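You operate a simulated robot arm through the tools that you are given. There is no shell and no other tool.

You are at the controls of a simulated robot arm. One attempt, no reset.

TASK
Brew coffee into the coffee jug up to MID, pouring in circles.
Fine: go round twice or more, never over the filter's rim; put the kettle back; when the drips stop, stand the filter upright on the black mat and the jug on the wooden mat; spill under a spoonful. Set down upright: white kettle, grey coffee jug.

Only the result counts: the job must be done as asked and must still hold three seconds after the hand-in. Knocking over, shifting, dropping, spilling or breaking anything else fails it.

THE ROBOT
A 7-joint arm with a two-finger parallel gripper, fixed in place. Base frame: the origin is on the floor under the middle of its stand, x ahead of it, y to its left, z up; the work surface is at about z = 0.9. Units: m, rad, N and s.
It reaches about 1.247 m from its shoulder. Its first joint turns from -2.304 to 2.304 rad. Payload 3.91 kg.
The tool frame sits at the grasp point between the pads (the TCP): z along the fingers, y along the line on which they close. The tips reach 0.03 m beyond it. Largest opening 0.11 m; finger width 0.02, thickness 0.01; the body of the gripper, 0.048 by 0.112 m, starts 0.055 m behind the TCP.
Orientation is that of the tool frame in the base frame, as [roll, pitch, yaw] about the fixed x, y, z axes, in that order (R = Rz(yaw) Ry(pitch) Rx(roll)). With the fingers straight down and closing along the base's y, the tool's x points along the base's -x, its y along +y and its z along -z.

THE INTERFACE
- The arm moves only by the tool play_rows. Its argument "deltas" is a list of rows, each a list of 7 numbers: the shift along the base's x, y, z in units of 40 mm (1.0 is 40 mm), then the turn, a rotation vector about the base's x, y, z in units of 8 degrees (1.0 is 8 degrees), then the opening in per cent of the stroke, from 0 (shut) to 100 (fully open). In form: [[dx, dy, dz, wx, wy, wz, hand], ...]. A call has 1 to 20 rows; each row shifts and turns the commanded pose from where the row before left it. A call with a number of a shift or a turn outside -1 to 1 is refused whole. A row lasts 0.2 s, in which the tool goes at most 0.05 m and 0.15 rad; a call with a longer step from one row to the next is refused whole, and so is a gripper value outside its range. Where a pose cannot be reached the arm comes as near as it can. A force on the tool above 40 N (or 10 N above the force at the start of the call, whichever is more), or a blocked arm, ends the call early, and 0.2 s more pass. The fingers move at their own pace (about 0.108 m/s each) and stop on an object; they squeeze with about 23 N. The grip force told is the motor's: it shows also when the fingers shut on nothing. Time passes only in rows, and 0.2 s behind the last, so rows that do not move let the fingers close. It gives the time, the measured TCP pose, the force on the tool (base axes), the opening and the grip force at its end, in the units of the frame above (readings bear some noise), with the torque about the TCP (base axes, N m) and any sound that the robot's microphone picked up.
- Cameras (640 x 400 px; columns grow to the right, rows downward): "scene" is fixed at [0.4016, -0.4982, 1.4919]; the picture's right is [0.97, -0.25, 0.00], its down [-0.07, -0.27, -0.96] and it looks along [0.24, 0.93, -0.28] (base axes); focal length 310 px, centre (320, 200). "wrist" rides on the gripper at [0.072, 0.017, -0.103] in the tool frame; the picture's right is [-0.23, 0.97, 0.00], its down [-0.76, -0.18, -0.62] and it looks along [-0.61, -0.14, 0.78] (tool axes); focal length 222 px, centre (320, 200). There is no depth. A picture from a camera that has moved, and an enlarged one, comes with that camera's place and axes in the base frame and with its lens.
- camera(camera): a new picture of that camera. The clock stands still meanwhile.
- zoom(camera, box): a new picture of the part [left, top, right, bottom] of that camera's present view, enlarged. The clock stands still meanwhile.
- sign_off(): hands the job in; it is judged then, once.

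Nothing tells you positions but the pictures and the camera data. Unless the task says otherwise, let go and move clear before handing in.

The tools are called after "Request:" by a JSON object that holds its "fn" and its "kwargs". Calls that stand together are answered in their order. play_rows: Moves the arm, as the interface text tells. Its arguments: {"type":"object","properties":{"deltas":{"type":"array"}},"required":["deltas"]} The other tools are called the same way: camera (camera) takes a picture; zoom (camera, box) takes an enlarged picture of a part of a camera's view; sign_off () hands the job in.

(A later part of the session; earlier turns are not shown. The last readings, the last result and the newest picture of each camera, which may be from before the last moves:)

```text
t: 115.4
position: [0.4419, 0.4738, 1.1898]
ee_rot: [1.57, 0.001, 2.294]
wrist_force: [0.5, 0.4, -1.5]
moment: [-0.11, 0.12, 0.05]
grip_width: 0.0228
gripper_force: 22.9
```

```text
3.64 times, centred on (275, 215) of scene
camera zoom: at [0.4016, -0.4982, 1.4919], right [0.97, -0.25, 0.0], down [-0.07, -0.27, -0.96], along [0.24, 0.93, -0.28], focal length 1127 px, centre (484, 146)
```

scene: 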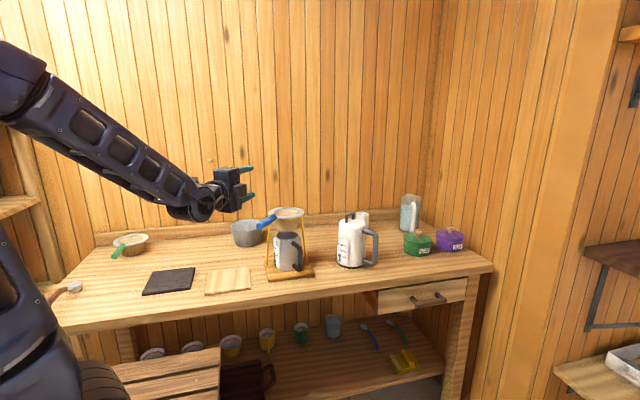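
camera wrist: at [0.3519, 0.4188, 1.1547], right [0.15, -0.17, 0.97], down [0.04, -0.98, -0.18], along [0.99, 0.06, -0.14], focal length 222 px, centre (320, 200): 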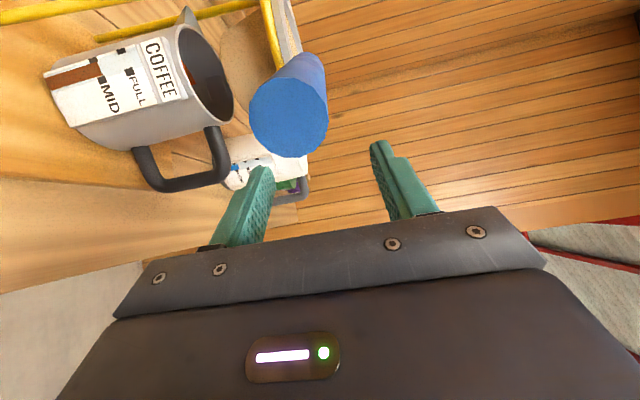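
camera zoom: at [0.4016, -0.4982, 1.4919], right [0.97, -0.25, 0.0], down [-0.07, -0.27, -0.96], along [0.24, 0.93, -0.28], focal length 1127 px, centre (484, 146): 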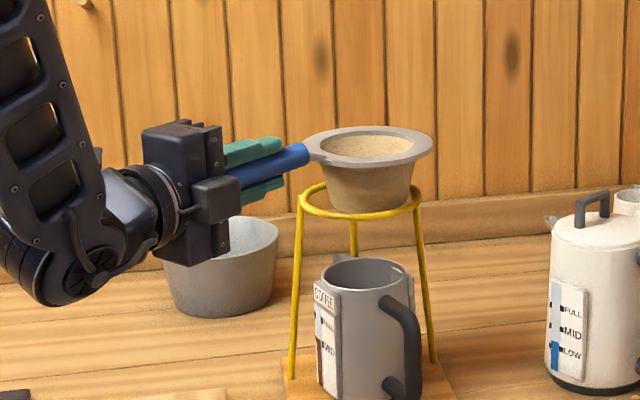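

The filter comes up level and is light (1.5 N). Raising further, then swinging it around toward the black mat.

Request:
{"fn": "play_rows", "kwargs": {"deltas": [[0, 0, 0.4, 0, 0, 0, 0], [0, 0, 0.5, 0, 0, 0, 0], [0, 0, 0.5, 0, 0, 0, 0], [0, 0, 0.4, 0, 0, 0, 0], [0, 0, 0.2, 0, 0, 0, 0], [-0.2, 0.03, 0, 0, 0, 0.5, 0], [-0.338, 0.045, 0, 0, 0, 0.82, 0], [-0.338, 0.045, 0, 0, 0, 0.82, 0], [-0.338, 0.045, 0, 0, 0, 0.82, 0], [-0.338, 0.045, 0, 0, 0, 0.82, 0], [-0.338, 0.045, 0, 0, 0, 0.82, 0], [-0.338, 0.045, 0, 0, 0, 0.82, 0], [0, 0, 0, 0, 0, 0, 0]]}}

Request:
{"fn": "camera", "kwargs": {"camera": "scene"}}

Request:
{"fn": "camera", "kwargs": {"camera": "wrist"}}

```text
t: 118.2
position: [0.3522, 0.4861, 1.2693]
ee_rot: [1.57, 0.004, 3.051]
wrist_force: [-0.2, 0.2, -1.5]
moment: [-0.17, 0.04, 0.02]
grip_width: 0.0223
gripper_force: 22.7
```

```text
taken
```

scene: 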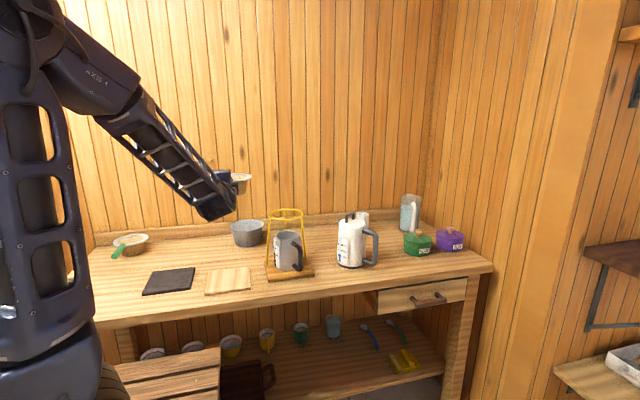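

```text
taken
camera wrist: at [0.2717, 0.3892, 1.2858], right [0.22, -0.02, 0.97], down [0.7, -0.69, -0.18], along [0.68, 0.72, -0.14], focal length 222 px, centre (320, 200)
```

wrist: 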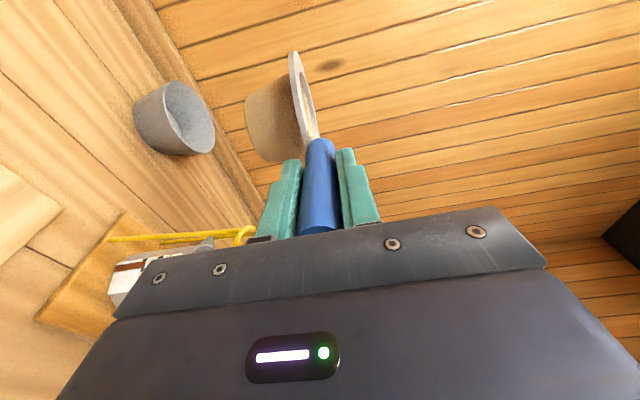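

Request:
{"fn": "play_rows", "kwargs": {"deltas": [[-0.354, 0.047, 0, 0, 0, 0.8625, 0], [-0.354, 0.047, 0, 0, 0, 0.8625, 0], [-0.354, 0.047, 0, 0, 0, 0.8625, 0], [-0.354, 0.047, 0, 0, 0, 0.8625, 0], [-0.354, 0.047, 0, 0, 0, 0.8625, 0], [-0.354, 0.047, 0, 0, 0, 0.8625, 0], [-0.354, 0.047, 0, 0, 0, 0.8625, 0], [-0.354, 0.047, 0, 0, 0, 0.8625, 0], [0, 0, 0, 0, 0, 0, 0]]}}

Request:
{"fn": "camera", "kwargs": {"camera": "scene"}}

Request:
{"fn": "camera", "kwargs": {"camera": "wrist"}}

```text
t: 120.2
position: [0.2387, 0.5014, 1.2688]
ee_rot: [1.569, 0.001, -2.267]
wrist_force: [0.5, 0.0, -1.5]
moment: [-0.12, -0.15, -0.01]
grip_width: 0.0229
gripper_force: 23.1
```

```text
taken
```

scene: 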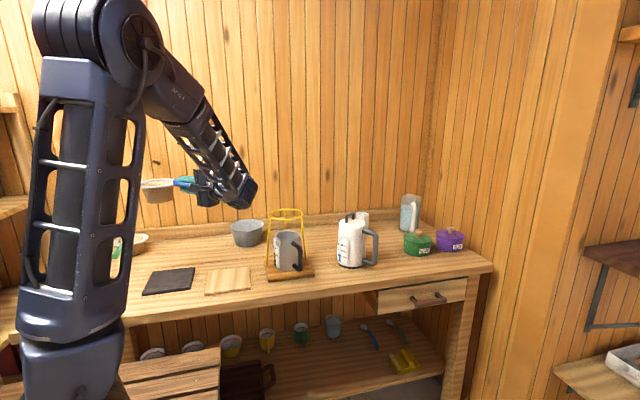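

```text
taken
camera wrist: at [0.2712, 0.3799, 1.2854], right [0.15, 0.17, 0.97], down [0.97, 0.18, -0.18], along [-0.21, 0.97, -0.14], focal length 222 px, centre (320, 200)
```

wrist: 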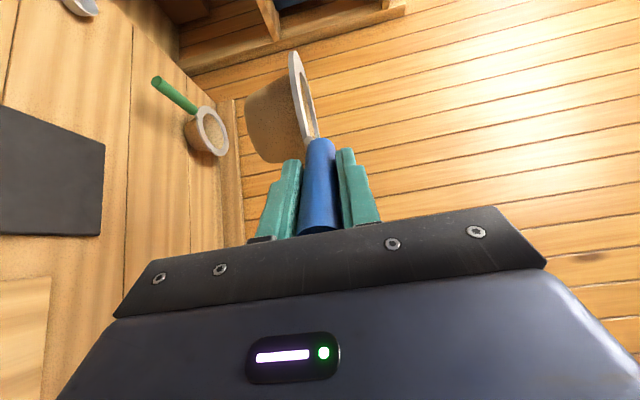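

The filter hangs level above the black mat. Descending toward it.

Request:
{"fn": "play_rows", "kwargs": {"deltas": [[0, 0, -0.4, 0, 0, 0, 0], [0, 0, -0.6, 0, 0, 0, 0], [0, 0, -0.6, 0, 0, 0, 0], [0, 0, -0.6, 0, 0, 0, 0], [0, 0, -0.6, 0, 0, 0, 0], [0, 0, -0.6, 0, 0, 0, 0], [0, 0, -0.6, 0, 0, 0, 0], [0, 0, -0.6, 0, 0, 0, 0], [0, 0, -0.6, 0, 0, 0, 0], [0, 0, -0.4, 0, 0, 0, 0], [0, 0, 0, 0, 0, 0, 0]]}}

Request:
{"fn": "camera", "kwargs": {"camera": "scene"}}

Request:
{"fn": "zoom", "kwargs": {"camera": "scene", "box": [110, 220, 260, 310]}}

Request:
{"fn": "camera", "kwargs": {"camera": "wrist"}}

```text
t: 122.6
position: [0.2394, 0.5007, 1.0458]
ee_rot: [1.57, 0.003, -2.273]
wrist_force: [0.0, 0.6, -1.3]
moment: [-0.11, -0.12, -0.01]
grip_width: 0.0226
gripper_force: 23.2
```

```text
taken
```

scene: 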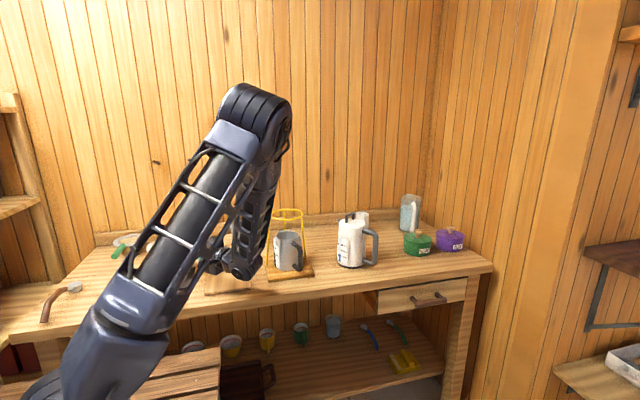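

```text
4.27 times, centred on (185, 265) of scene
camera zoom: at [0.4016, -0.4982, 1.4919], right [0.97, -0.25, 0.0], down [-0.07, -0.27, -0.96], along [0.24, 0.93, -0.28], focal length 1322 px, centre (896, -77)
```

zoom: 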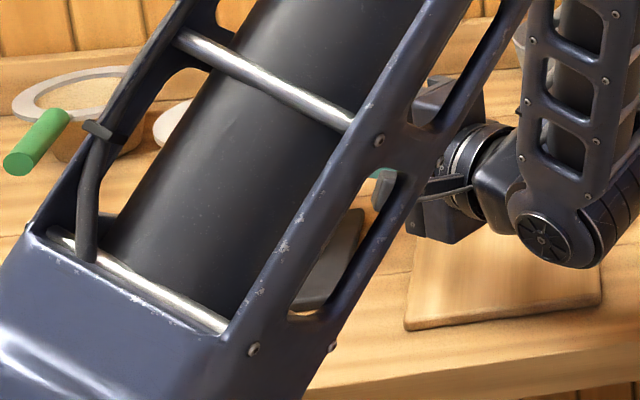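

```text
taken
camera wrist: at [0.2714, 0.3788, 1.0623], right [0.15, 0.17, 0.97], down [0.97, 0.18, -0.18], along [-0.21, 0.97, -0.14], focal length 222 px, centre (320, 200)
```

wrist: 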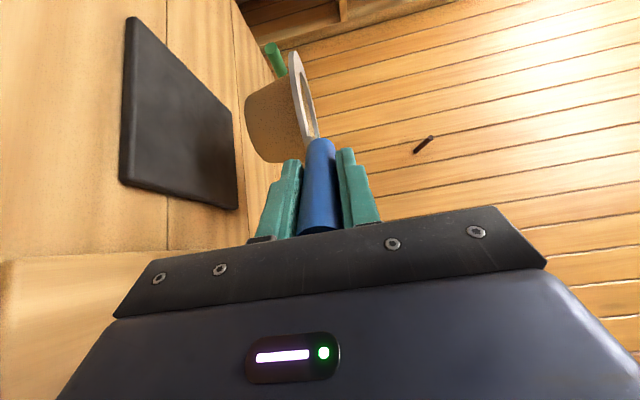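

The wrist camera shows the black mat squarely beneath the filter. Lowering the last centimetres gently.

Request:
{"fn": "play_rows", "kwargs": {"deltas": [[0, -0.1, -0.3, 0, 0, 0, 0], [0, -0.1, -0.4, 0, 0, 0, 0], [0, 0, -0.4, 0, 0, 0, 0], [0, 0, -0.15, 0, 0, 0, 0], [0, 0, 0, 0, 0, 0, 0]]}}

Request:
{"fn": "camera", "kwargs": {"camera": "wrist"}}

```text
t: 123.8
position: [0.2395, 0.491, 0.9962]
ee_rot: [1.57, 0.002, -2.272]
wrist_force: [0.5, -0.1, -0.7]
moment: [-0.08, -0.13, 0.02]
grip_width: 0.0225
gripper_force: 23.3
```

```text
taken
camera wrist: at [0.2726, 0.3709, 1.0118], right [0.15, 0.17, 0.97], down [0.97, 0.18, -0.18], along [-0.21, 0.97, -0.14], focal length 222 px, centre (320, 200)
```

wrist: 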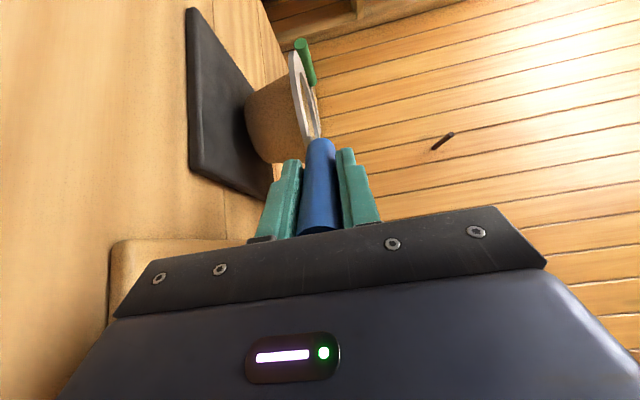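

Request:
{"fn": "play_rows", "kwargs": {"deltas": [[0, 0, -0.06, 0, 0, 0, 0], [0, 0, -0.06, 0, 0, 0, 0], [0, 0, -0.06, 0, 0, 0, 0], [0, 0, 0, 0, 0, 0, 0]]}}

Request:
{"fn": "zoom", "kwargs": {"camera": "wrist", "box": [160, 0, 400, 240]}}

```text
t: 124.8
position: [0.2388, 0.4922, 0.9869]
ee_rot: [1.569, 0.002, -2.27]
wrist_force: [0.6, -0.3, -1.9]
moment: [-0.1, -0.11, 0.01]
grip_width: 0.0225
gripper_force: 23.1
```

```text
1.67 times, centred on (280, 120) of wrist
camera zoom: at [0.2722, 0.3708, 1.0038], right [0.15, 0.17, 0.97], down [0.97, 0.18, -0.18], along [-0.21, 0.97, -0.14], focal length 370 px, centre (387, 333)
```

zoom: 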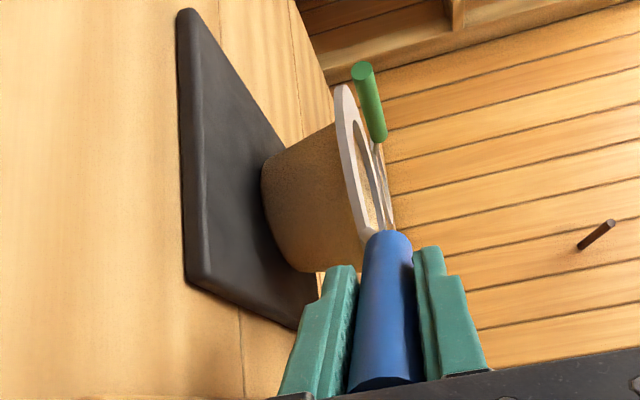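

Request:
{"fn": "play_rows", "kwargs": {"deltas": [[0, 0, -0.05, 0, 0, 0, 0], [0, 0, -0.05, 0, 0, 0, 0], [0, 0, -0.05, 0, 0, 0, 0], [0, 0, 0, 0, 0, 0, 0]]}}

Request:
{"fn": "zoom", "kwargs": {"camera": "wrist", "box": [160, 0, 400, 240]}}

```text
t: 125.8
position: [0.2391, 0.4926, 0.9813]
ee_rot: [1.565, 0.003, -2.271]
wrist_force: [16.1, -12.9, 25.8]
moment: [1.16, 1.11, -0.15]
grip_width: 0.0235
gripper_force: 23.4
```

```text
1.67 times, centred on (280, 120) of wrist
camera zoom: at [0.272, 0.3705, 0.999], right [0.15, 0.17, 0.97], down [0.97, 0.18, -0.18], along [-0.21, 0.97, -0.14], focal length 370 px, centre (387, 333)
```

zoom: 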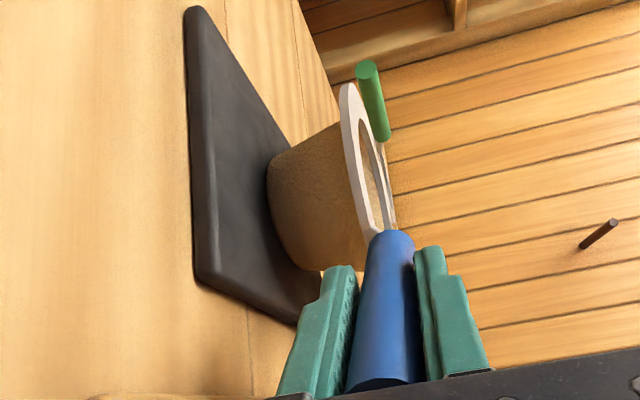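

Contact (pressing ~26 N). I'll ease up 2–3 mm to relieve the load, then release.

Request:
{"fn": "play_rows", "kwargs": {"deltas": [[0, 0, 0.05, 0, 0, 0, 0], [0, 0, 0, 0, 0, 0, 0]]}}

```text
t: 126.4
position: [0.2391, 0.4919, 0.9846]
ee_rot: [1.569, 0.001, -2.269]
wrist_force: [-0.6, 1.5, 8.9]
moment: [0.82, 0.87, -0.14]
grip_width: 0.0232
gripper_force: 22.9
```

Request:
{"fn": "play_rows", "kwargs": {"deltas": [[0, 0, 0.025, 0, 0, 0, 0], [0, 0, 0, 0, 0, 0, 0]]}}

Request:
{"fn": "zoom", "kwargs": {"camera": "wrist", "box": [160, 0, 400, 240]}}

```text
t: 127.0
position: [0.2391, 0.4934, 0.9843]
ee_rot: [1.57, 0.002, -2.271]
wrist_force: [-3.7, 3.2, 6.5]
moment: [0.63, 0.89, -0.07]
grip_width: 0.0229
gripper_force: 23.5
```

```text
1.67 times, centred on (280, 120) of wrist
camera zoom: at [0.2711, 0.3708, 1.0009], right [0.15, 0.17, 0.97], down [0.97, 0.18, -0.18], along [-0.21, 0.97, -0.14], focal length 370 px, centre (387, 333)
```

zoom: 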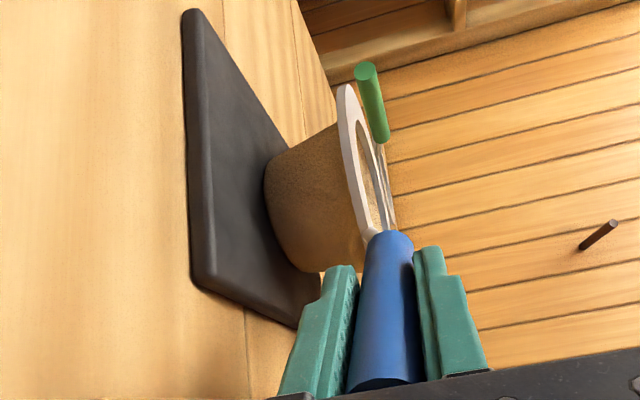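

Filter is standing on the mat with a light residual load. Opening, then backing straight out along the handle axis.

Request:
{"fn": "play_rows", "kwargs": {"deltas": [[0, 0, 0, 0, 0, 0, 26], [0, 0, 0, 0, 0, 0, 34], [0, 0, 0, 0, 0, 0, 42], [0, 0, 0, 0, 0, 0, 42]]}}

Request:
{"fn": "zoom", "kwargs": {"camera": "wrist", "box": [160, 0, 400, 240]}}

```text
t: 128.0
position: [0.2395, 0.4927, 0.9839]
ee_rot: [1.568, 0.001, -2.271]
wrist_force: [-0.8, 0.8, 1.6]
moment: [-0.01, 0.02, -0.02]
grip_width: 0.0463
gripper_force: 0.1
```

```text
1.67 times, centred on (280, 120) of wrist
camera zoom: at [0.2714, 0.3709, 1.0009], right [0.15, 0.17, 0.97], down [0.97, 0.18, -0.18], along [-0.21, 0.97, -0.14], focal length 370 px, centre (387, 333)
```

zoom: 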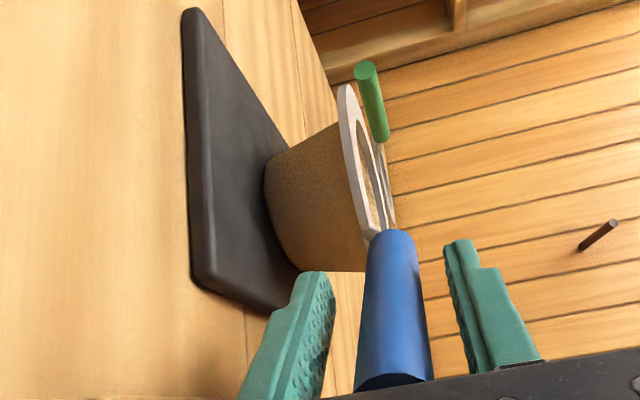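

The filter stands on its own. Backing out along the handle axis.

Request:
{"fn": "play_rows", "kwargs": {"deltas": [[0.23, -0.19, 0, 0, 0, 0, 42], [0.443, -0.374, 0, 0, 0, 0, 42], [0.443, -0.374, 0, 0, 0, 0, 42], [0.443, -0.374, 0, 0, 0, 0, 42], [0.443, -0.374, 0.1, 0, 0, 0, 42], [0.443, -0.374, 0.3, 0, 0, 0, 42], [0, 0, 0.8, 0, 0, 0, 42], [0, 0, 0.9, 0, 0, 0, 42], [0, 0, 0.9, 0, 0, 0, 42], [0, 0, 0.9, 0, 0, 0, 42], [0, 0, 0, 0, 0, 0, 42]]}}

Request:
{"fn": "camera", "kwargs": {"camera": "scene"}}

Request:
{"fn": "camera", "kwargs": {"camera": "wrist"}}

```text
t: 130.4
position: [0.336, 0.41, 1.1389]
ee_rot: [1.567, 0.001, -2.271]
wrist_force: [0.3, 0.3, 0.2]
moment: [0.04, -0.04, 0.01]
grip_width: 0.0464
gripper_force: 0.1
```

```text
taken
```

scene: 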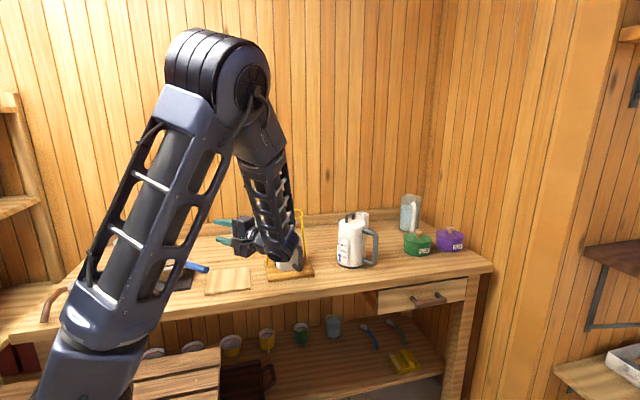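

```text
taken
camera wrist: at [0.3693, 0.2881, 1.1555], right [0.15, 0.17, 0.97], down [0.97, 0.18, -0.18], along [-0.21, 0.97, -0.14], focal length 222 px, centre (320, 200)
```

wrist: 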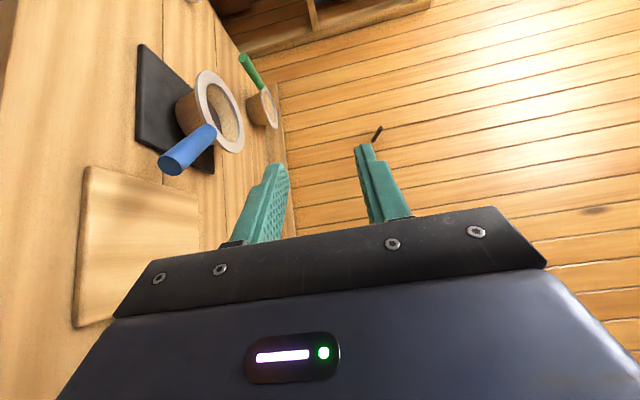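

The blue-handled filter now stands upright on the black mat. Next the jug: I'll raise the hand and turn it to point along +x (az ≈ 20°), approaching the jug's handle from the left.

Request:
{"fn": "play_rows", "kwargs": {"deltas": [[0.1, 0, 0.5, 0, 0, -0.5, 42], [0.2, 0, 0.5, 0, 0, -0.9375, 42], [0.24, 0.02, 0.5, 0, 0, -0.9375, 42], [0.24, 0.02, 0.4, 0, 0, -0.9375, 42], [0.24, 0.02, 0.3, 0, 0, -0.9375, 42], [0.24, 0.02, 0.2, 0, 0, -0.9375, 42], [0.24, 0.02, 0.1, 0, 0, -0.9375, 42], [0.24, 0.02, 0, 0, 0, -0.9375, 42], [0.24, 0.02, 0, 0, 0, -0.9375, 42], [0.24, 0.02, 0, 0, 0, -0.9375, 42], [0.24, 0.02, 0, 0, 0, -0.9375, 42], [0.24, 0.02, 0, 0, 0, -0.9375, 42], [0.24, 0.02, 0, 0, 0, -0.9375, 42], [0.24, 0.02, 0, 0, 0, -0.9375, 42], [0.24, 0.02, 0, 0, 0, -0.9375, 42], [0.24, 0.02, 0, 0, 0, -0.9375, 42], [0.1, 0.02, 0, 0, 0, -0.5, 42], [0, 0, 0, 0, 0, 0, 42]]}}

Request:
{"fn": "camera", "kwargs": {"camera": "scene"}}

Request:
{"fn": "camera", "kwargs": {"camera": "wrist"}}

```text
t: 134.2
position: [0.4869, 0.4212, 1.241]
ee_rot: [1.57, 0.003, 1.909]
wrist_force: [-0.5, -0.5, 0.5]
moment: [0.01, -0.03, 0.0]
grip_width: 0.046
gripper_force: 0.1
```

```text
taken
```

scene: 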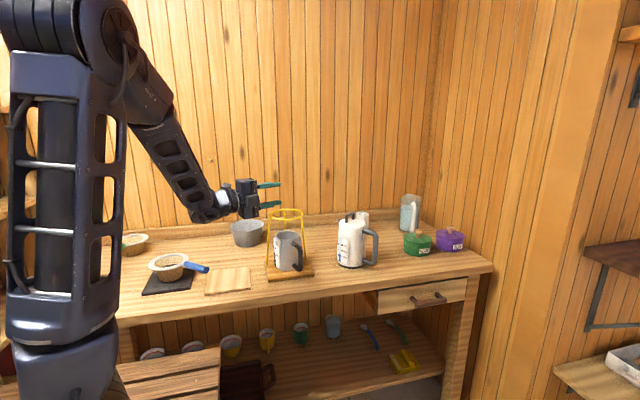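

```text
taken
camera wrist: at [0.3659, 0.4562, 1.2576], right [0.07, -0.21, 0.97], down [-0.33, -0.93, -0.18], along [0.94, -0.31, -0.14], focal length 222 px, centre (320, 200)
```

wrist: 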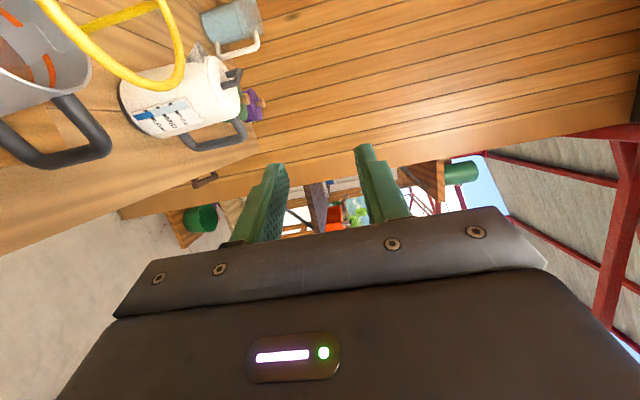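

Request:
{"fn": "zoom", "kwargs": {"camera": "scene", "box": [260, 200, 320, 285]}}

Request:
{"fn": "zoom", "kwargs": {"camera": "scene", "box": [120, 235, 260, 305]}}

Request:
{"fn": "zoom", "kwargs": {"camera": "wrist", "box": [0, 0, 200, 180]}}

```text
4.71 times, centred on (290, 242) of scene
camera zoom: at [0.4016, -0.4982, 1.4919], right [0.97, -0.25, 0.0], down [-0.07, -0.27, -0.96], along [0.24, 0.93, -0.28], focal length 1458 px, centre (461, 0)
```

zoom: 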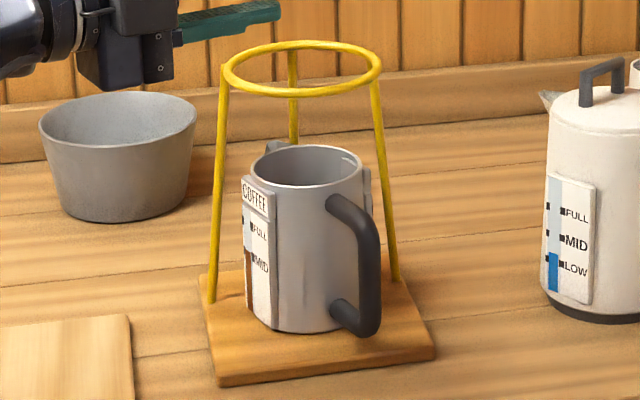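

```text
4.57 times, centred on (190, 270) of scene
camera zoom: at [0.4016, -0.4982, 1.4919], right [0.97, -0.25, 0.0], down [-0.07, -0.27, -0.96], along [0.24, 0.93, -0.28], focal length 1416 px, centre (914, -120)
```

zoom: 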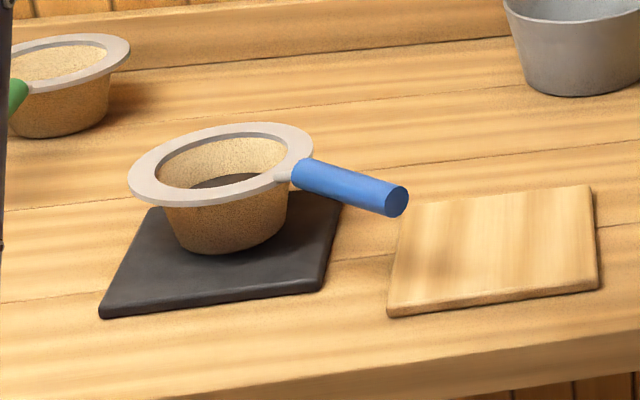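

```text
2.22 times, centred on (100, 90) of wrist
camera zoom: at [0.3659, 0.4562, 1.2576], right [0.07, -0.21, 0.97], down [-0.33, -0.93, -0.18], along [0.94, -0.31, -0.14], focal length 494 px, centre (809, 444)
```

zoom: 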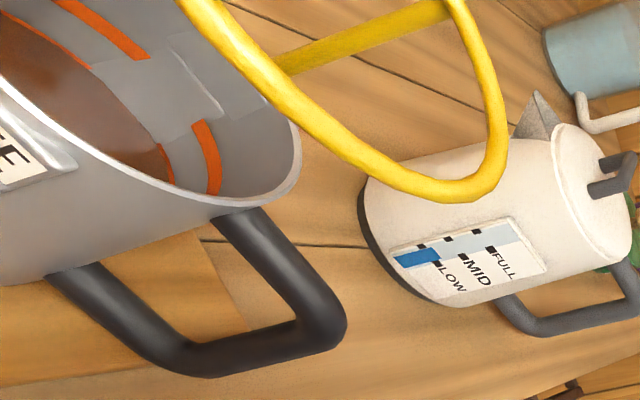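

The filter is standing nicely on the black mat. The jug's handle bar is at about (0.579, 0.486), z 0.944–1.02, pointing to az ≈ −72°. I'll test rolling the hand 90° (camera up) in the air so the fingers can pinch that bar horizontally.

Request:
{"fn": "play_rows", "kwargs": {"deltas": [[-0.2, 0, 0, 0.884, 0.311, 0, 42], [-0.2, 0, 0, 0.884, 0.311, 0, 42], [-0.2, 0, 0, 0.884, 0.311, 0, 42], [-0.2, 0, 0, 0.884, 0.311, 0, 42], [0, 0, 0, 0.884, 0.311, 0, 42], [0, 0, 0, 0.884, 0.311, 0, 42], [0, 0, 0, 0.884, 0.311, 0, 42], [0, 0, 0, 0.884, 0.311, 0, 42], [0, 0, 0, 0.884, 0.311, 0, 42], [0, 0, 0, 0.884, 0.311, 0, 42], [0, 0, 0, 0.884, 0.311, 0, 42], [0, 0, 0, 0.884, 0.311, 0, 42], [0, 0, 0, 0, 0, 0, 42]]}}

Request:
{"fn": "camera", "kwargs": {"camera": "wrist"}}

Request:
{"fn": "camera", "kwargs": {"camera": "scene"}}

```text
t: 137.0
position: [0.4558, 0.4218, 1.2412]
ee_rot: [1.272, -1.57, 2.206]
wrist_force: [-0.6, -0.1, 0.2]
moment: [0.01, 0.03, 0.0]
grip_width: 0.046
gripper_force: 0.1
```

```text
taken
camera wrist: at [0.3633, 0.3722, 1.3129], right [0.32, -0.92, -0.23], down [-0.65, -0.04, -0.76], along [0.69, 0.39, -0.61], focal length 222 px, centre (320, 200)
```

wrist: 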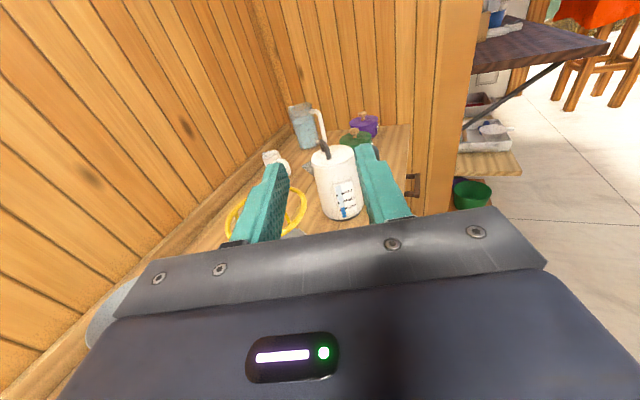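

```text
taken
```

scene: 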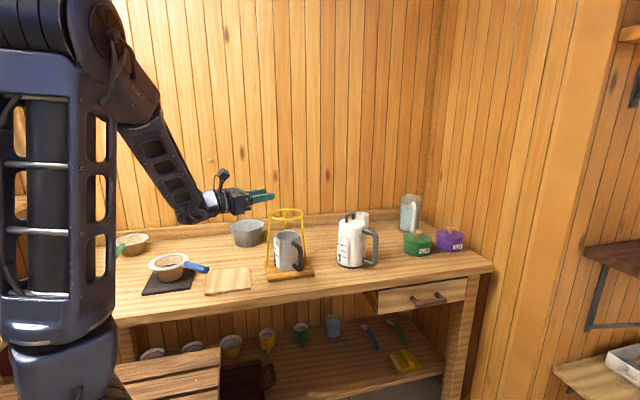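

Roll works, and the camera now looks over the hand. I'll move to in front-left of the jug handle and descend partway, checking reach.

Request:
{"fn": "play_rows", "kwargs": {"deltas": [[0.17, 0.16, -0.4, 0, 0, 0, 42], [0.17, 0.16, -0.6, 0, 0, 0, 42], [0.17, 0.16, -0.6, 0, 0, 0, 42], [0.17, 0.16, -0.6, 0, 0, 0, 42], [0.17, 0.16, -0.6, 0, 0, 0, 42], [0, 0, -0.6, 0, 0, 0, 42], [0, 0, 0, 0, 0, 0, 42]]}}

Request:
{"fn": "camera", "kwargs": {"camera": "wrist"}}

Request:
{"fn": "zoom", "kwargs": {"camera": "scene", "box": [180, 190, 330, 290]}}

```text
t: 138.6
position: [0.4895, 0.4555, 1.1042]
ee_rot: [1.253, -1.567, 2.225]
wrist_force: [0.9, 0.7, 0.1]
moment: [0.02, -0.01, 0.03]
grip_width: 0.0461
gripper_force: 0.2
```

```text
taken
camera wrist: at [0.3972, 0.4048, 1.178], right [0.32, -0.92, -0.22], down [-0.65, -0.04, -0.76], along [0.69, 0.39, -0.61], focal length 222 px, centre (320, 200)
```

wrist: 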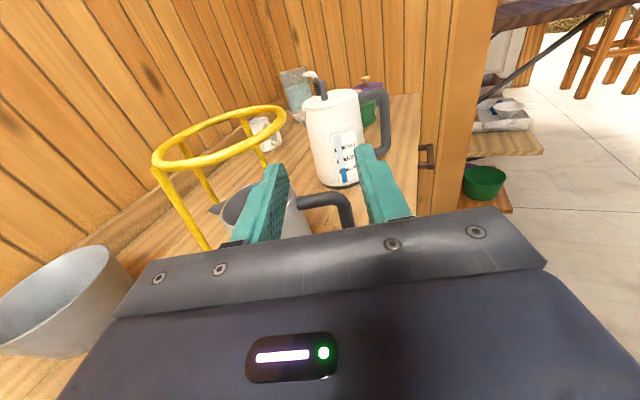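

```text
4.00 times, centred on (255, 240) of scene
camera zoom: at [0.4016, -0.4982, 1.4919], right [0.97, -0.25, 0.0], down [-0.07, -0.27, -0.96], along [0.24, 0.93, -0.28], focal length 1239 px, centre (580, 40)
```

zoom: 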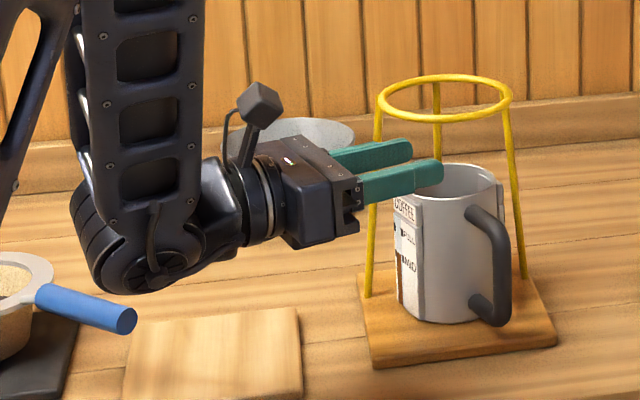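

The handle is clearly visible. The wrist would pass close to the filter's blue handle at this angle, so I'll yaw 12.6° (the bar is round, so any angle works) and then descend.

Request:
{"fn": "play_rows", "kwargs": {"deltas": [[0.325, -0.12, 0, 0, 0, 0.7875, 42], [0.325, -0.12, 0, 0, 0, 0.7875, 42], [0, 0, -0.5, 0, 0, 0, 42], [0, 0, -0.6, 0, 0, 0, 42], [0, 0, 0, 0, 0, 0, 42]]}}

Request:
{"fn": "camera", "kwargs": {"camera": "wrist"}}

Request:
{"fn": "zoom", "kwargs": {"camera": "scene", "box": [180, 190, 330, 290]}}

```text
t: 139.8
position: [0.5163, 0.4451, 1.0616]
ee_rot: [1.385, -1.569, 2.314]
wrist_force: [0.5, 0.8, 0.1]
moment: [0.0, 0.0, -0.01]
grip_width: 0.0464
gripper_force: 0.0
```

```text
taken
camera wrist: at [0.4372, 0.3772, 1.134], right [0.51, -0.83, -0.22], down [-0.62, -0.18, -0.76], along [0.59, 0.53, -0.61], focal length 222 px, centre (320, 200)
```

wrist: 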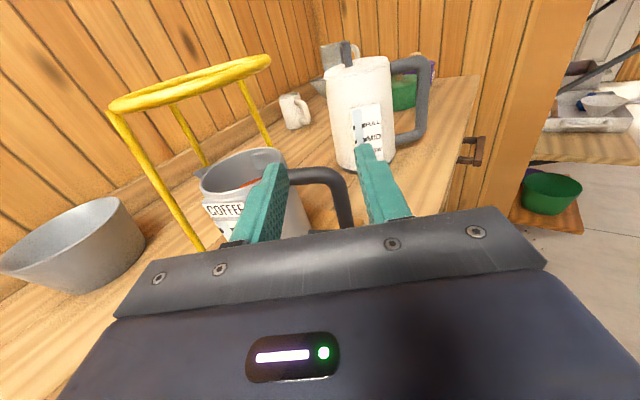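

```text
4.00 times, centred on (255, 240) of scene
camera zoom: at [0.4016, -0.4982, 1.4919], right [0.97, -0.25, 0.0], down [-0.07, -0.27, -0.96], along [0.24, 0.93, -0.28], focal length 1239 px, centre (580, 40)
```

zoom: 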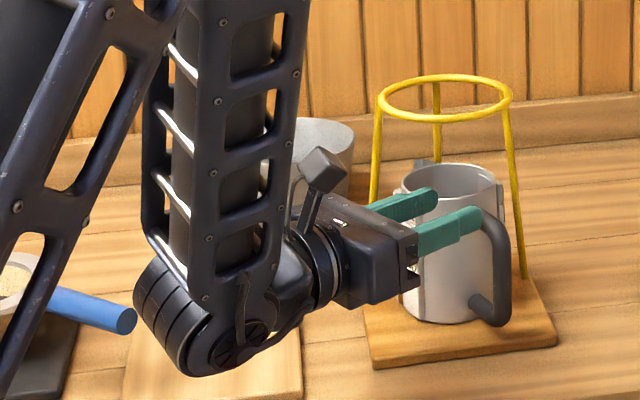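

Request:
{"fn": "zoom", "kwargs": {"camera": "wrist", "box": [220, 120, 420, 250]}}

```text
3.08 times, centred on (320, 185) of wrist
camera zoom: at [0.4372, 0.3772, 1.134], right [0.51, -0.83, -0.22], down [-0.62, -0.18, -0.76], along [0.59, 0.53, -0.61], focal length 684 px, centre (320, 246)
```

zoom: 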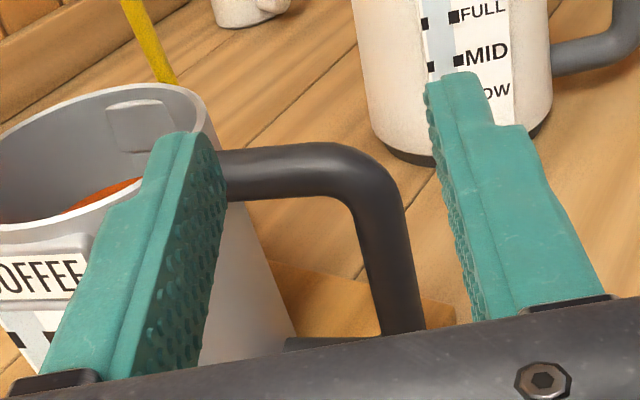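

Bar is 7 mm to the outer side of the finger axis; top arm at z ≈ 1.021. Shifting and descending to z ≈ 0.995.

Request:
{"fn": "play_rows", "kwargs": {"deltas": [[0.0925, -0.15, -0.4, 0, 0, 0, 42], [0, 0, -0.6, 0, 0, 0, 42], [0, 0, -0.65, 0, 0, 0, 42], [0, 0, 0, 0, 0, 0, 42]]}}

Request:
{"fn": "zoom", "kwargs": {"camera": "wrist", "box": [220, 80, 420, 240]}}

Request:
{"fn": "zoom", "kwargs": {"camera": "scene", "box": [180, 190, 330, 290]}}

```text
t: 140.8
position: [0.5181, 0.4389, 0.9968]
ee_rot: [1.323, -1.567, 2.375]
wrist_force: [0.0, 0.2, -0.7]
moment: [0.03, 0.0, -0.02]
grip_width: 0.0464
gripper_force: 0.1
```

```text
2.50 times, centred on (320, 160) of wrist
camera zoom: at [0.4393, 0.3708, 1.0688], right [0.51, -0.83, -0.22], down [-0.62, -0.18, -0.76], along [0.59, 0.53, -0.61], focal length 555 px, centre (320, 300)
```

zoom: 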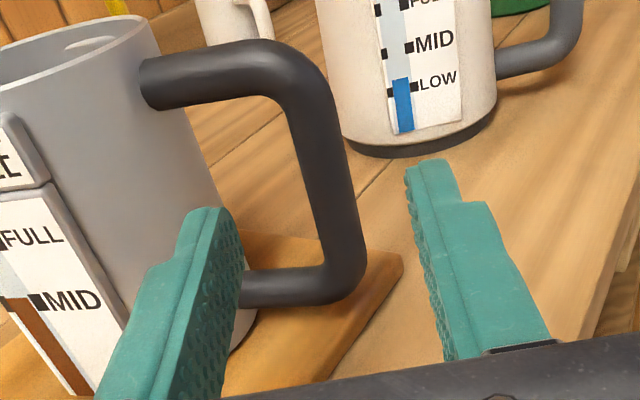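

```text
4.00 times, centred on (255, 240) of scene
camera zoom: at [0.4016, -0.4982, 1.4919], right [0.97, -0.25, 0.0], down [-0.07, -0.27, -0.96], along [0.24, 0.93, -0.28], focal length 1239 px, centre (580, 40)
```

zoom: 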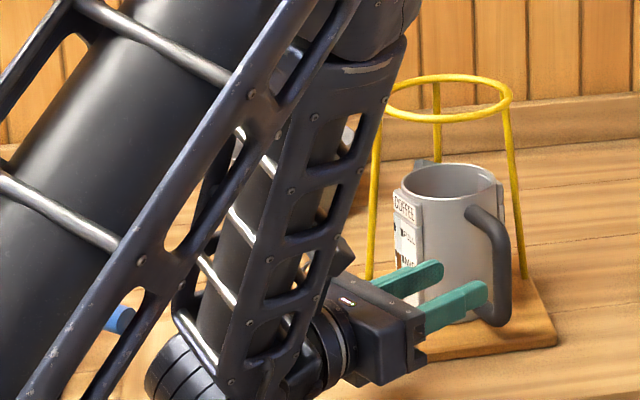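

Alignment looks right: the inner finger will pass inside the loop and the outer one outside. Inserting along the finger direction.

Request:
{"fn": "play_rows", "kwargs": {"deltas": [[0.25, 0.156, 0, 0, 0, 0, 42], [0.321, 0.2, 0, 0, 0, 0, 42], [0.321, 0.2, 0, 0, 0, 0, 42], [0, 0, 0, 0, 0, 0, 42]]}}

Request:
{"fn": "zoom", "kwargs": {"camera": "wrist", "box": [220, 80, 420, 240]}}

```text
t: 141.8
position: [0.5545, 0.4592, 0.9936]
ee_rot: [1.417, -1.568, 2.279]
wrist_force: [0.3, 0.4, -0.4]
moment: [-0.02, -0.02, 0.0]
grip_width: 0.0462
gripper_force: 0.0
```

```text
2.50 times, centred on (320, 160) of wrist
camera zoom: at [0.4759, 0.392, 1.067], right [0.51, -0.83, -0.22], down [-0.62, -0.18, -0.76], along [0.59, 0.53, -0.61], focal length 555 px, centre (320, 300)
```

zoom: 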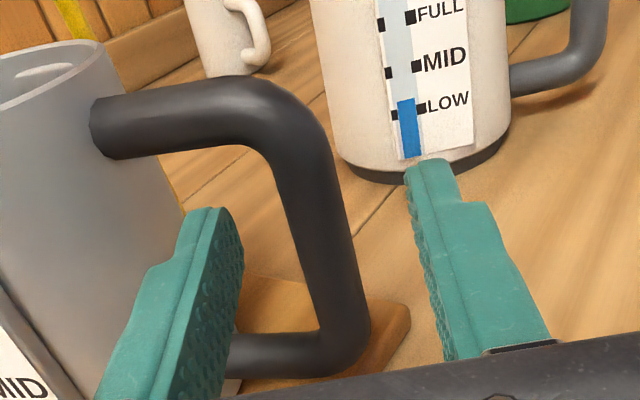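

Request:
{"fn": "play_rows", "kwargs": {"deltas": [[0.2, 0.125, 0, 0, 0, 0, 42], [0.2, 0.125, 0, 0, 0, 0, 42], [0, 0, 0, 0, 0, 0, 42]]}}

Request:
{"fn": "zoom", "kwargs": {"camera": "wrist", "box": [220, 80, 420, 240]}}

Request:
{"fn": "zoom", "kwargs": {"camera": "scene", "box": [250, 200, 330, 290]}}

```text
t: 142.6
position: [0.5711, 0.4712, 0.9946]
ee_rot: [1.415, -1.566, 2.282]
wrist_force: [0.5, 0.0, -0.1]
moment: [-0.02, 0.01, 0.01]
grip_width: 0.0461
gripper_force: 0.1
```

```text
2.50 times, centred on (320, 160) of wrist
camera zoom: at [0.4918, 0.402, 1.0674], right [0.51, -0.83, -0.22], down [-0.62, -0.18, -0.76], along [0.59, 0.53, -0.61], focal length 555 px, centre (320, 300)
```

zoom: 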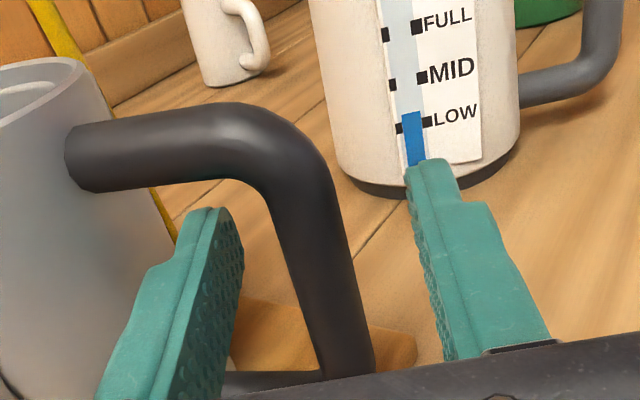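

```text
4.44 times, centred on (290, 245) of scene
camera zoom: at [0.4016, -0.4982, 1.4919], right [0.97, -0.25, 0.0], down [-0.07, -0.27, -0.96], along [0.24, 0.93, -0.28], focal length 1377 px, centre (453, 0)
```

zoom: 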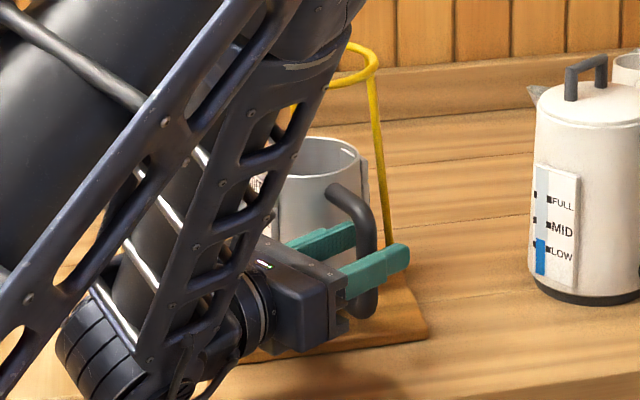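

Both fingers are placed around the bar. Closing.

Request:
{"fn": "play_rows", "kwargs": {"deltas": [[0, 0, 0, 0, 0, 0, 30], [0, 0, 0, 0, 0, 0, 20], [0, 0, 0, 0, 0, 0, 10], [0, 0, 0, 0, 0, 0, 0], [0, 0, 0, 0, 0, 0, 0]]}}

Request:
{"fn": "zoom", "kwargs": {"camera": "wrist", "box": [220, 80, 420, 240]}}

```text
t: 143.8
position: [0.569, 0.4704, 0.9948]
ee_rot: [1.386, -1.568, 2.31]
wrist_force: [-0.7, 1.4, -0.1]
moment: [0.05, 0.07, 0.06]
grip_width: 0.0165
gripper_force: 23.0
```

```text
2.50 times, centred on (320, 160) of wrist
camera zoom: at [0.4917, 0.4021, 1.0673], right [0.51, -0.83, -0.22], down [-0.62, -0.18, -0.76], along [0.59, 0.53, -0.61], focal length 555 px, centre (320, 300)
```

zoom: 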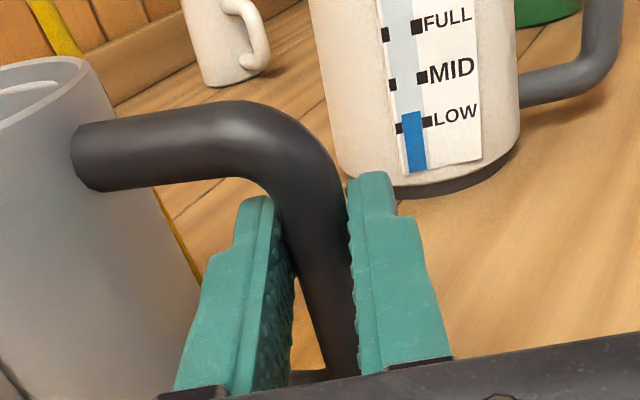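

Gripped (0.0165 m). Testing with a very small lift.

Request:
{"fn": "play_rows", "kwargs": {"deltas": [[0, 0, 0.08, 0, 0, 0, 0], [0, 0, 0.08, 0, 0, 0, 0], [0, 0, 0.08, 0, 0, 0, 0], [0, 0, 0.08, 0, 0, 0, 0], [0, 0, 0, 0, 0, 0, 0]]}}

Request:
{"fn": "zoom", "kwargs": {"camera": "wrist", "box": [180, 40, 420, 240]}}

Request:
{"fn": "zoom", "kwargs": {"camera": "scene", "box": [250, 200, 330, 290]}}

```text
t: 145.0
position: [0.5715, 0.4719, 1.0064]
ee_rot: [1.518, -1.569, 2.179]
wrist_force: [-0.6, -0.4, -6.4]
moment: [-0.53, -0.09, 0.04]
grip_width: 0.0166
gripper_force: 22.8
```

```text
2.00 times, centred on (300, 140) of wrist
camera zoom: at [0.4917, 0.4027, 1.0795], right [0.51, -0.83, -0.22], down [-0.62, -0.18, -0.76], along [0.59, 0.53, -0.61], focal length 444 px, centre (360, 320)
```

zoom: 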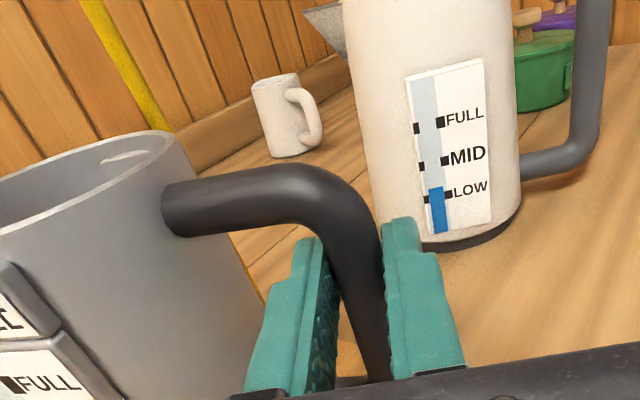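

```text
4.44 times, centred on (290, 245) of scene
camera zoom: at [0.4016, -0.4982, 1.4919], right [0.97, -0.25, 0.0], down [-0.07, -0.27, -0.96], along [0.24, 0.93, -0.28], focal length 1377 px, centre (453, 0)
```

zoom: 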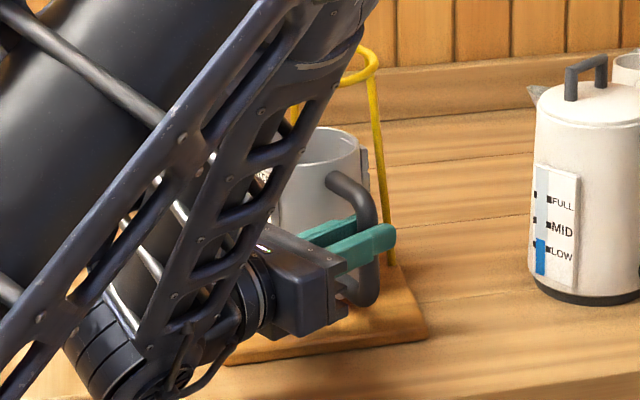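

Jug is lifted (6.4 N) with no slip. Raising a little more, then drawing it straight out toward the front, slowly.

Request:
{"fn": "play_rows", "kwargs": {"deltas": [[0, 0, 0.1, 0, 0, 0, 0], [0, 0, 0.1, 0, 0, 0, 0], [0, -0.15, 0, 0, 0, 0, 0], [0, -0.3, 0, 0, 0, 0, 0], [0, -0.35, 0, 0, 0, 0, 0], [0, -0.4, 0, 0, 0, 0, 0], [0, -0.4, 0, 0, 0, 0, 0], [0, -0.35, 0, 0, 0, 0, 0], [0, -0.3, 0, 0, 0, 0, 0], [0, -0.15, 0, 0, 0, 0, 0], [0, 0, 0, 0, 0, 0, 0]]}}

Request:
{"fn": "camera", "kwargs": {"camera": "scene"}}

Request:
{"fn": "zoom", "kwargs": {"camera": "wrist", "box": [100, 0, 420, 240]}}

```text
t: 147.4
position: [0.5709, 0.3756, 1.0151]
ee_rot: [1.407, -1.568, 2.29]
wrist_force: [0.5, -0.2, -6.5]
moment: [-0.48, -0.1, 0.01]
grip_width: 0.0165
gripper_force: 22.4
```

```text
taken
```

scene: 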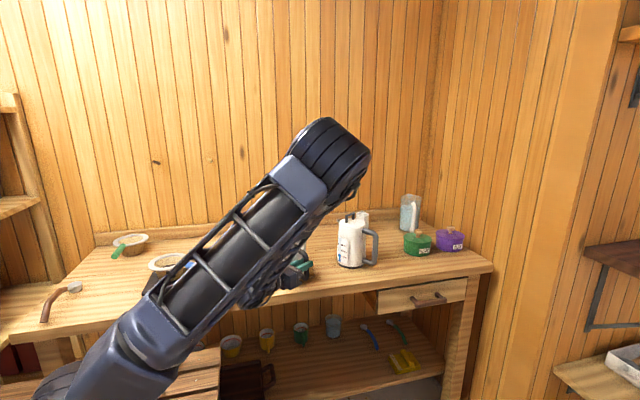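

```text
1.67 times, centred on (260, 120) of wrist
camera zoom: at [0.4913, 0.3069, 1.0881], right [0.51, -0.83, -0.22], down [-0.62, -0.18, -0.76], along [0.59, 0.53, -0.61], focal length 370 px, centre (420, 333)
```

zoom: 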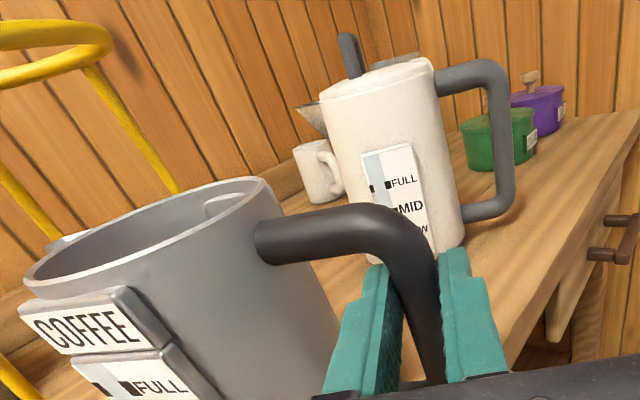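

The jug is clear of the stand and level. Now rotating it 60° and moving toward the wooden mat in two stages.

Request:
{"fn": "play_rows", "kwargs": {"deltas": [[-0.12, 0.12, 0, 0, 0, 0.27, 0], [-0.24, 0.25, 0, 0, 0, 0.536, 0], [-0.24, 0.25, 0, 0, 0, 0.536, 0], [-0.24, 0.25, 0, 0, 0, 0.536, 0], [-0.24, 0.25, 0, 0, 0, 0.536, 0], [-0.24, 0.25, 0, 0, 0, 0.536, 0], [-0.24, 0.25, 0, 0, 0, 0.536, 0], [-0.12, 0.12, 0, 0, 0, 0.27, 0], [0, 0, 0, 0, 0, 0, 0]]}}

Request:
{"fn": "camera", "kwargs": {"camera": "wrist"}}

Request:
{"fn": "camera", "kwargs": {"camera": "scene"}}

```text
t: 149.4
position: [0.5027, 0.4443, 1.0144]
ee_rot: [1.385, -1.567, 2.839]
wrist_force: [-0.8, 0.5, -6.6]
moment: [-0.38, -0.34, 0.02]
grip_width: 0.0168
gripper_force: 22.8
```

```text
taken
camera wrist: at [0.4701, 0.3458, 1.0874], right [0.86, -0.46, -0.22], down [-0.45, -0.47, -0.76], along [0.24, 0.76, -0.61], focal length 222 px, centre (320, 200)
```

wrist: 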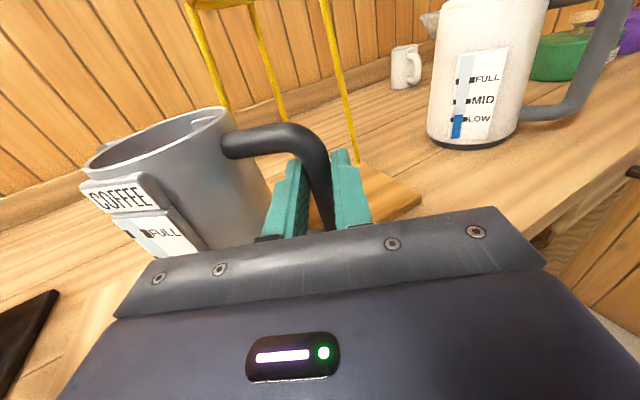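

```text
taken
```

scene: 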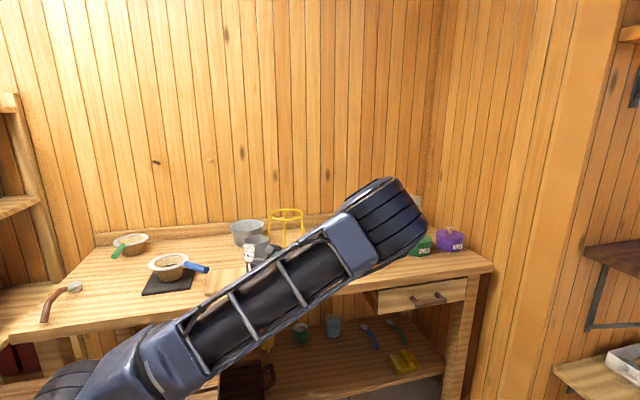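

Request:
{"fn": "play_rows", "kwargs": {"deltas": [[-0.12, 0.12, 0, 0, 0, 0.27, 0], [-0.24, 0.255, 0, 0, 0, 0.536, 0], [-0.24, 0.255, 0, 0, 0, 0.536, 0], [-0.24, 0.255, 0, 0, 0, 0.536, 0], [-0.24, 0.255, 0, 0, 0, 0.536, 0], [-0.24, 0.255, 0, 0, 0, 0.536, 0], [-0.24, 0.255, 0, 0, 0, 0.536, 0], [-0.12, 0.13, 0, 0, 0, 0.27, 0], [0, 0, 0, 0, 0, 0, 0]]}}

Request:
{"fn": "camera", "kwargs": {"camera": "wrist"}}

Request:
{"fn": "camera", "kwargs": {"camera": "scene"}}

Request:
{"fn": "zoom", "kwargs": {"camera": "scene", "box": [130, 210, 300, 310]}}

```text
t: 151.4
position: [0.4374, 0.5152, 1.0157]
ee_rot: [1.338, -1.569, -2.874]
wrist_force: [-0.3, 0.4, -6.1]
moment: [-0.2, -0.44, -0.02]
grip_width: 0.0165
gripper_force: 22.8
```

```text
taken
camera wrist: at [0.458, 0.4133, 1.0884], right [0.97, 0.03, -0.22], down [-0.15, -0.63, -0.76], along [-0.17, 0.78, -0.61], focal length 222 px, centre (320, 200)
```

wrist: 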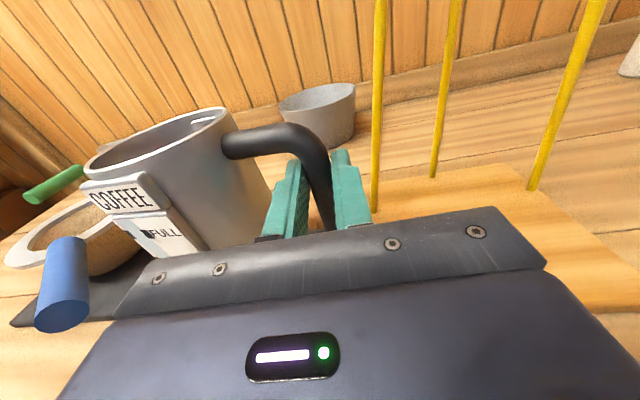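

```text
taken
```

scene: 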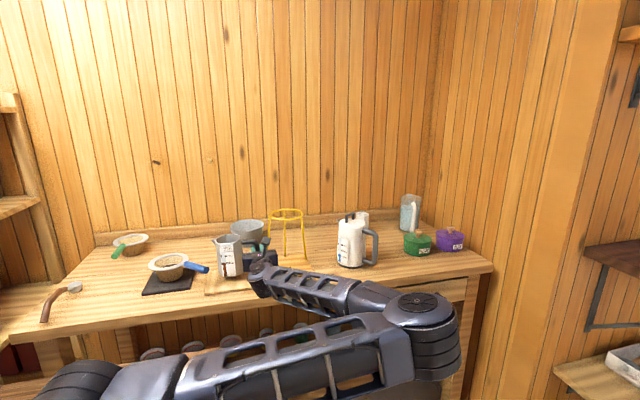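

```text
3.76 times, centred on (215, 260) of scene
camera zoom: at [0.4016, -0.4982, 1.4919], right [0.97, -0.25, 0.0], down [-0.07, -0.27, -0.96], along [0.24, 0.93, -0.28], focal length 1166 px, centre (715, -26)
```

zoom: 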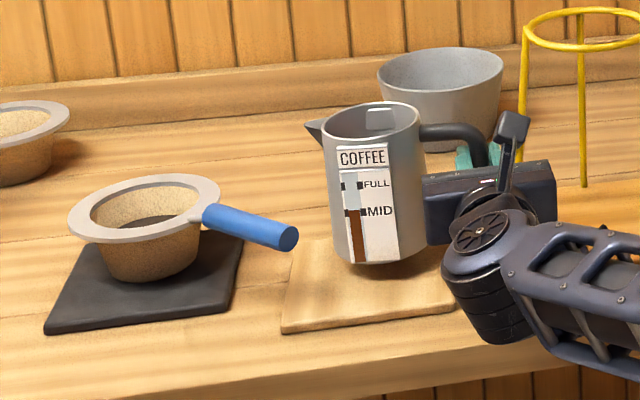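

The jug hovers level over the wooden mat with its gauge right at MID, clear of the filter handle. Lowering gently.

Request:
{"fn": "play_rows", "kwargs": {"deltas": [[0, 0, -0.15, 0, 0, 0, 0], [0, 0, -0.15, 0, 0, 0, 0], [0, 0, -0.1, 0, 0, 0, 0], [0, 0, -0.05, 0, 0, 0, 0], [0, 0, 0, 0, 0, 0, 0]]}}

Request:
{"fn": "zoom", "kwargs": {"camera": "scene", "box": [180, 220, 270, 300]}}

```text
t: 152.6
position: [0.4363, 0.5157, 0.998]
ee_rot: [1.478, -1.57, -3.013]
wrist_force: [0.3, 0.2, -7.3]
moment: [-0.16, -0.5, 0.0]
grip_width: 0.0169
gripper_force: 23.3
```

```text
5.00 times, centred on (225, 260) of scene
camera zoom: at [0.4016, -0.4982, 1.4919], right [0.97, -0.25, 0.0], down [-0.07, -0.27, -0.96], along [0.24, 0.93, -0.28], focal length 1549 px, centre (795, -100)
```

zoom: 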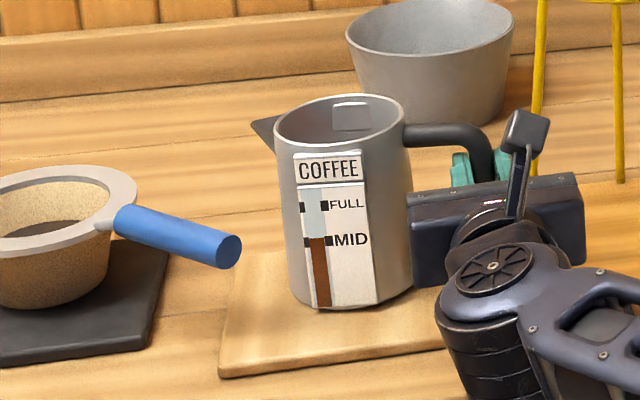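

Request:
{"fn": "play_rows", "kwargs": {"deltas": [[0, 0, -0.06, 0, 0, 0, 0], [0, 0, -0.06, 0, 0, 0, 0], [0, 0, -0.06, 0, 0, 0, 0], [0, 0, 0, 0, 0, 0, 0]]}}

```text
t: 153.6
position: [0.4368, 0.5151, 0.991]
ee_rot: [0.976, -1.567, -2.516]
wrist_force: [10.5, -0.7, 19.3]
moment: [0.42, 0.3, -0.14]
grip_width: 0.0169
gripper_force: 22.9
```

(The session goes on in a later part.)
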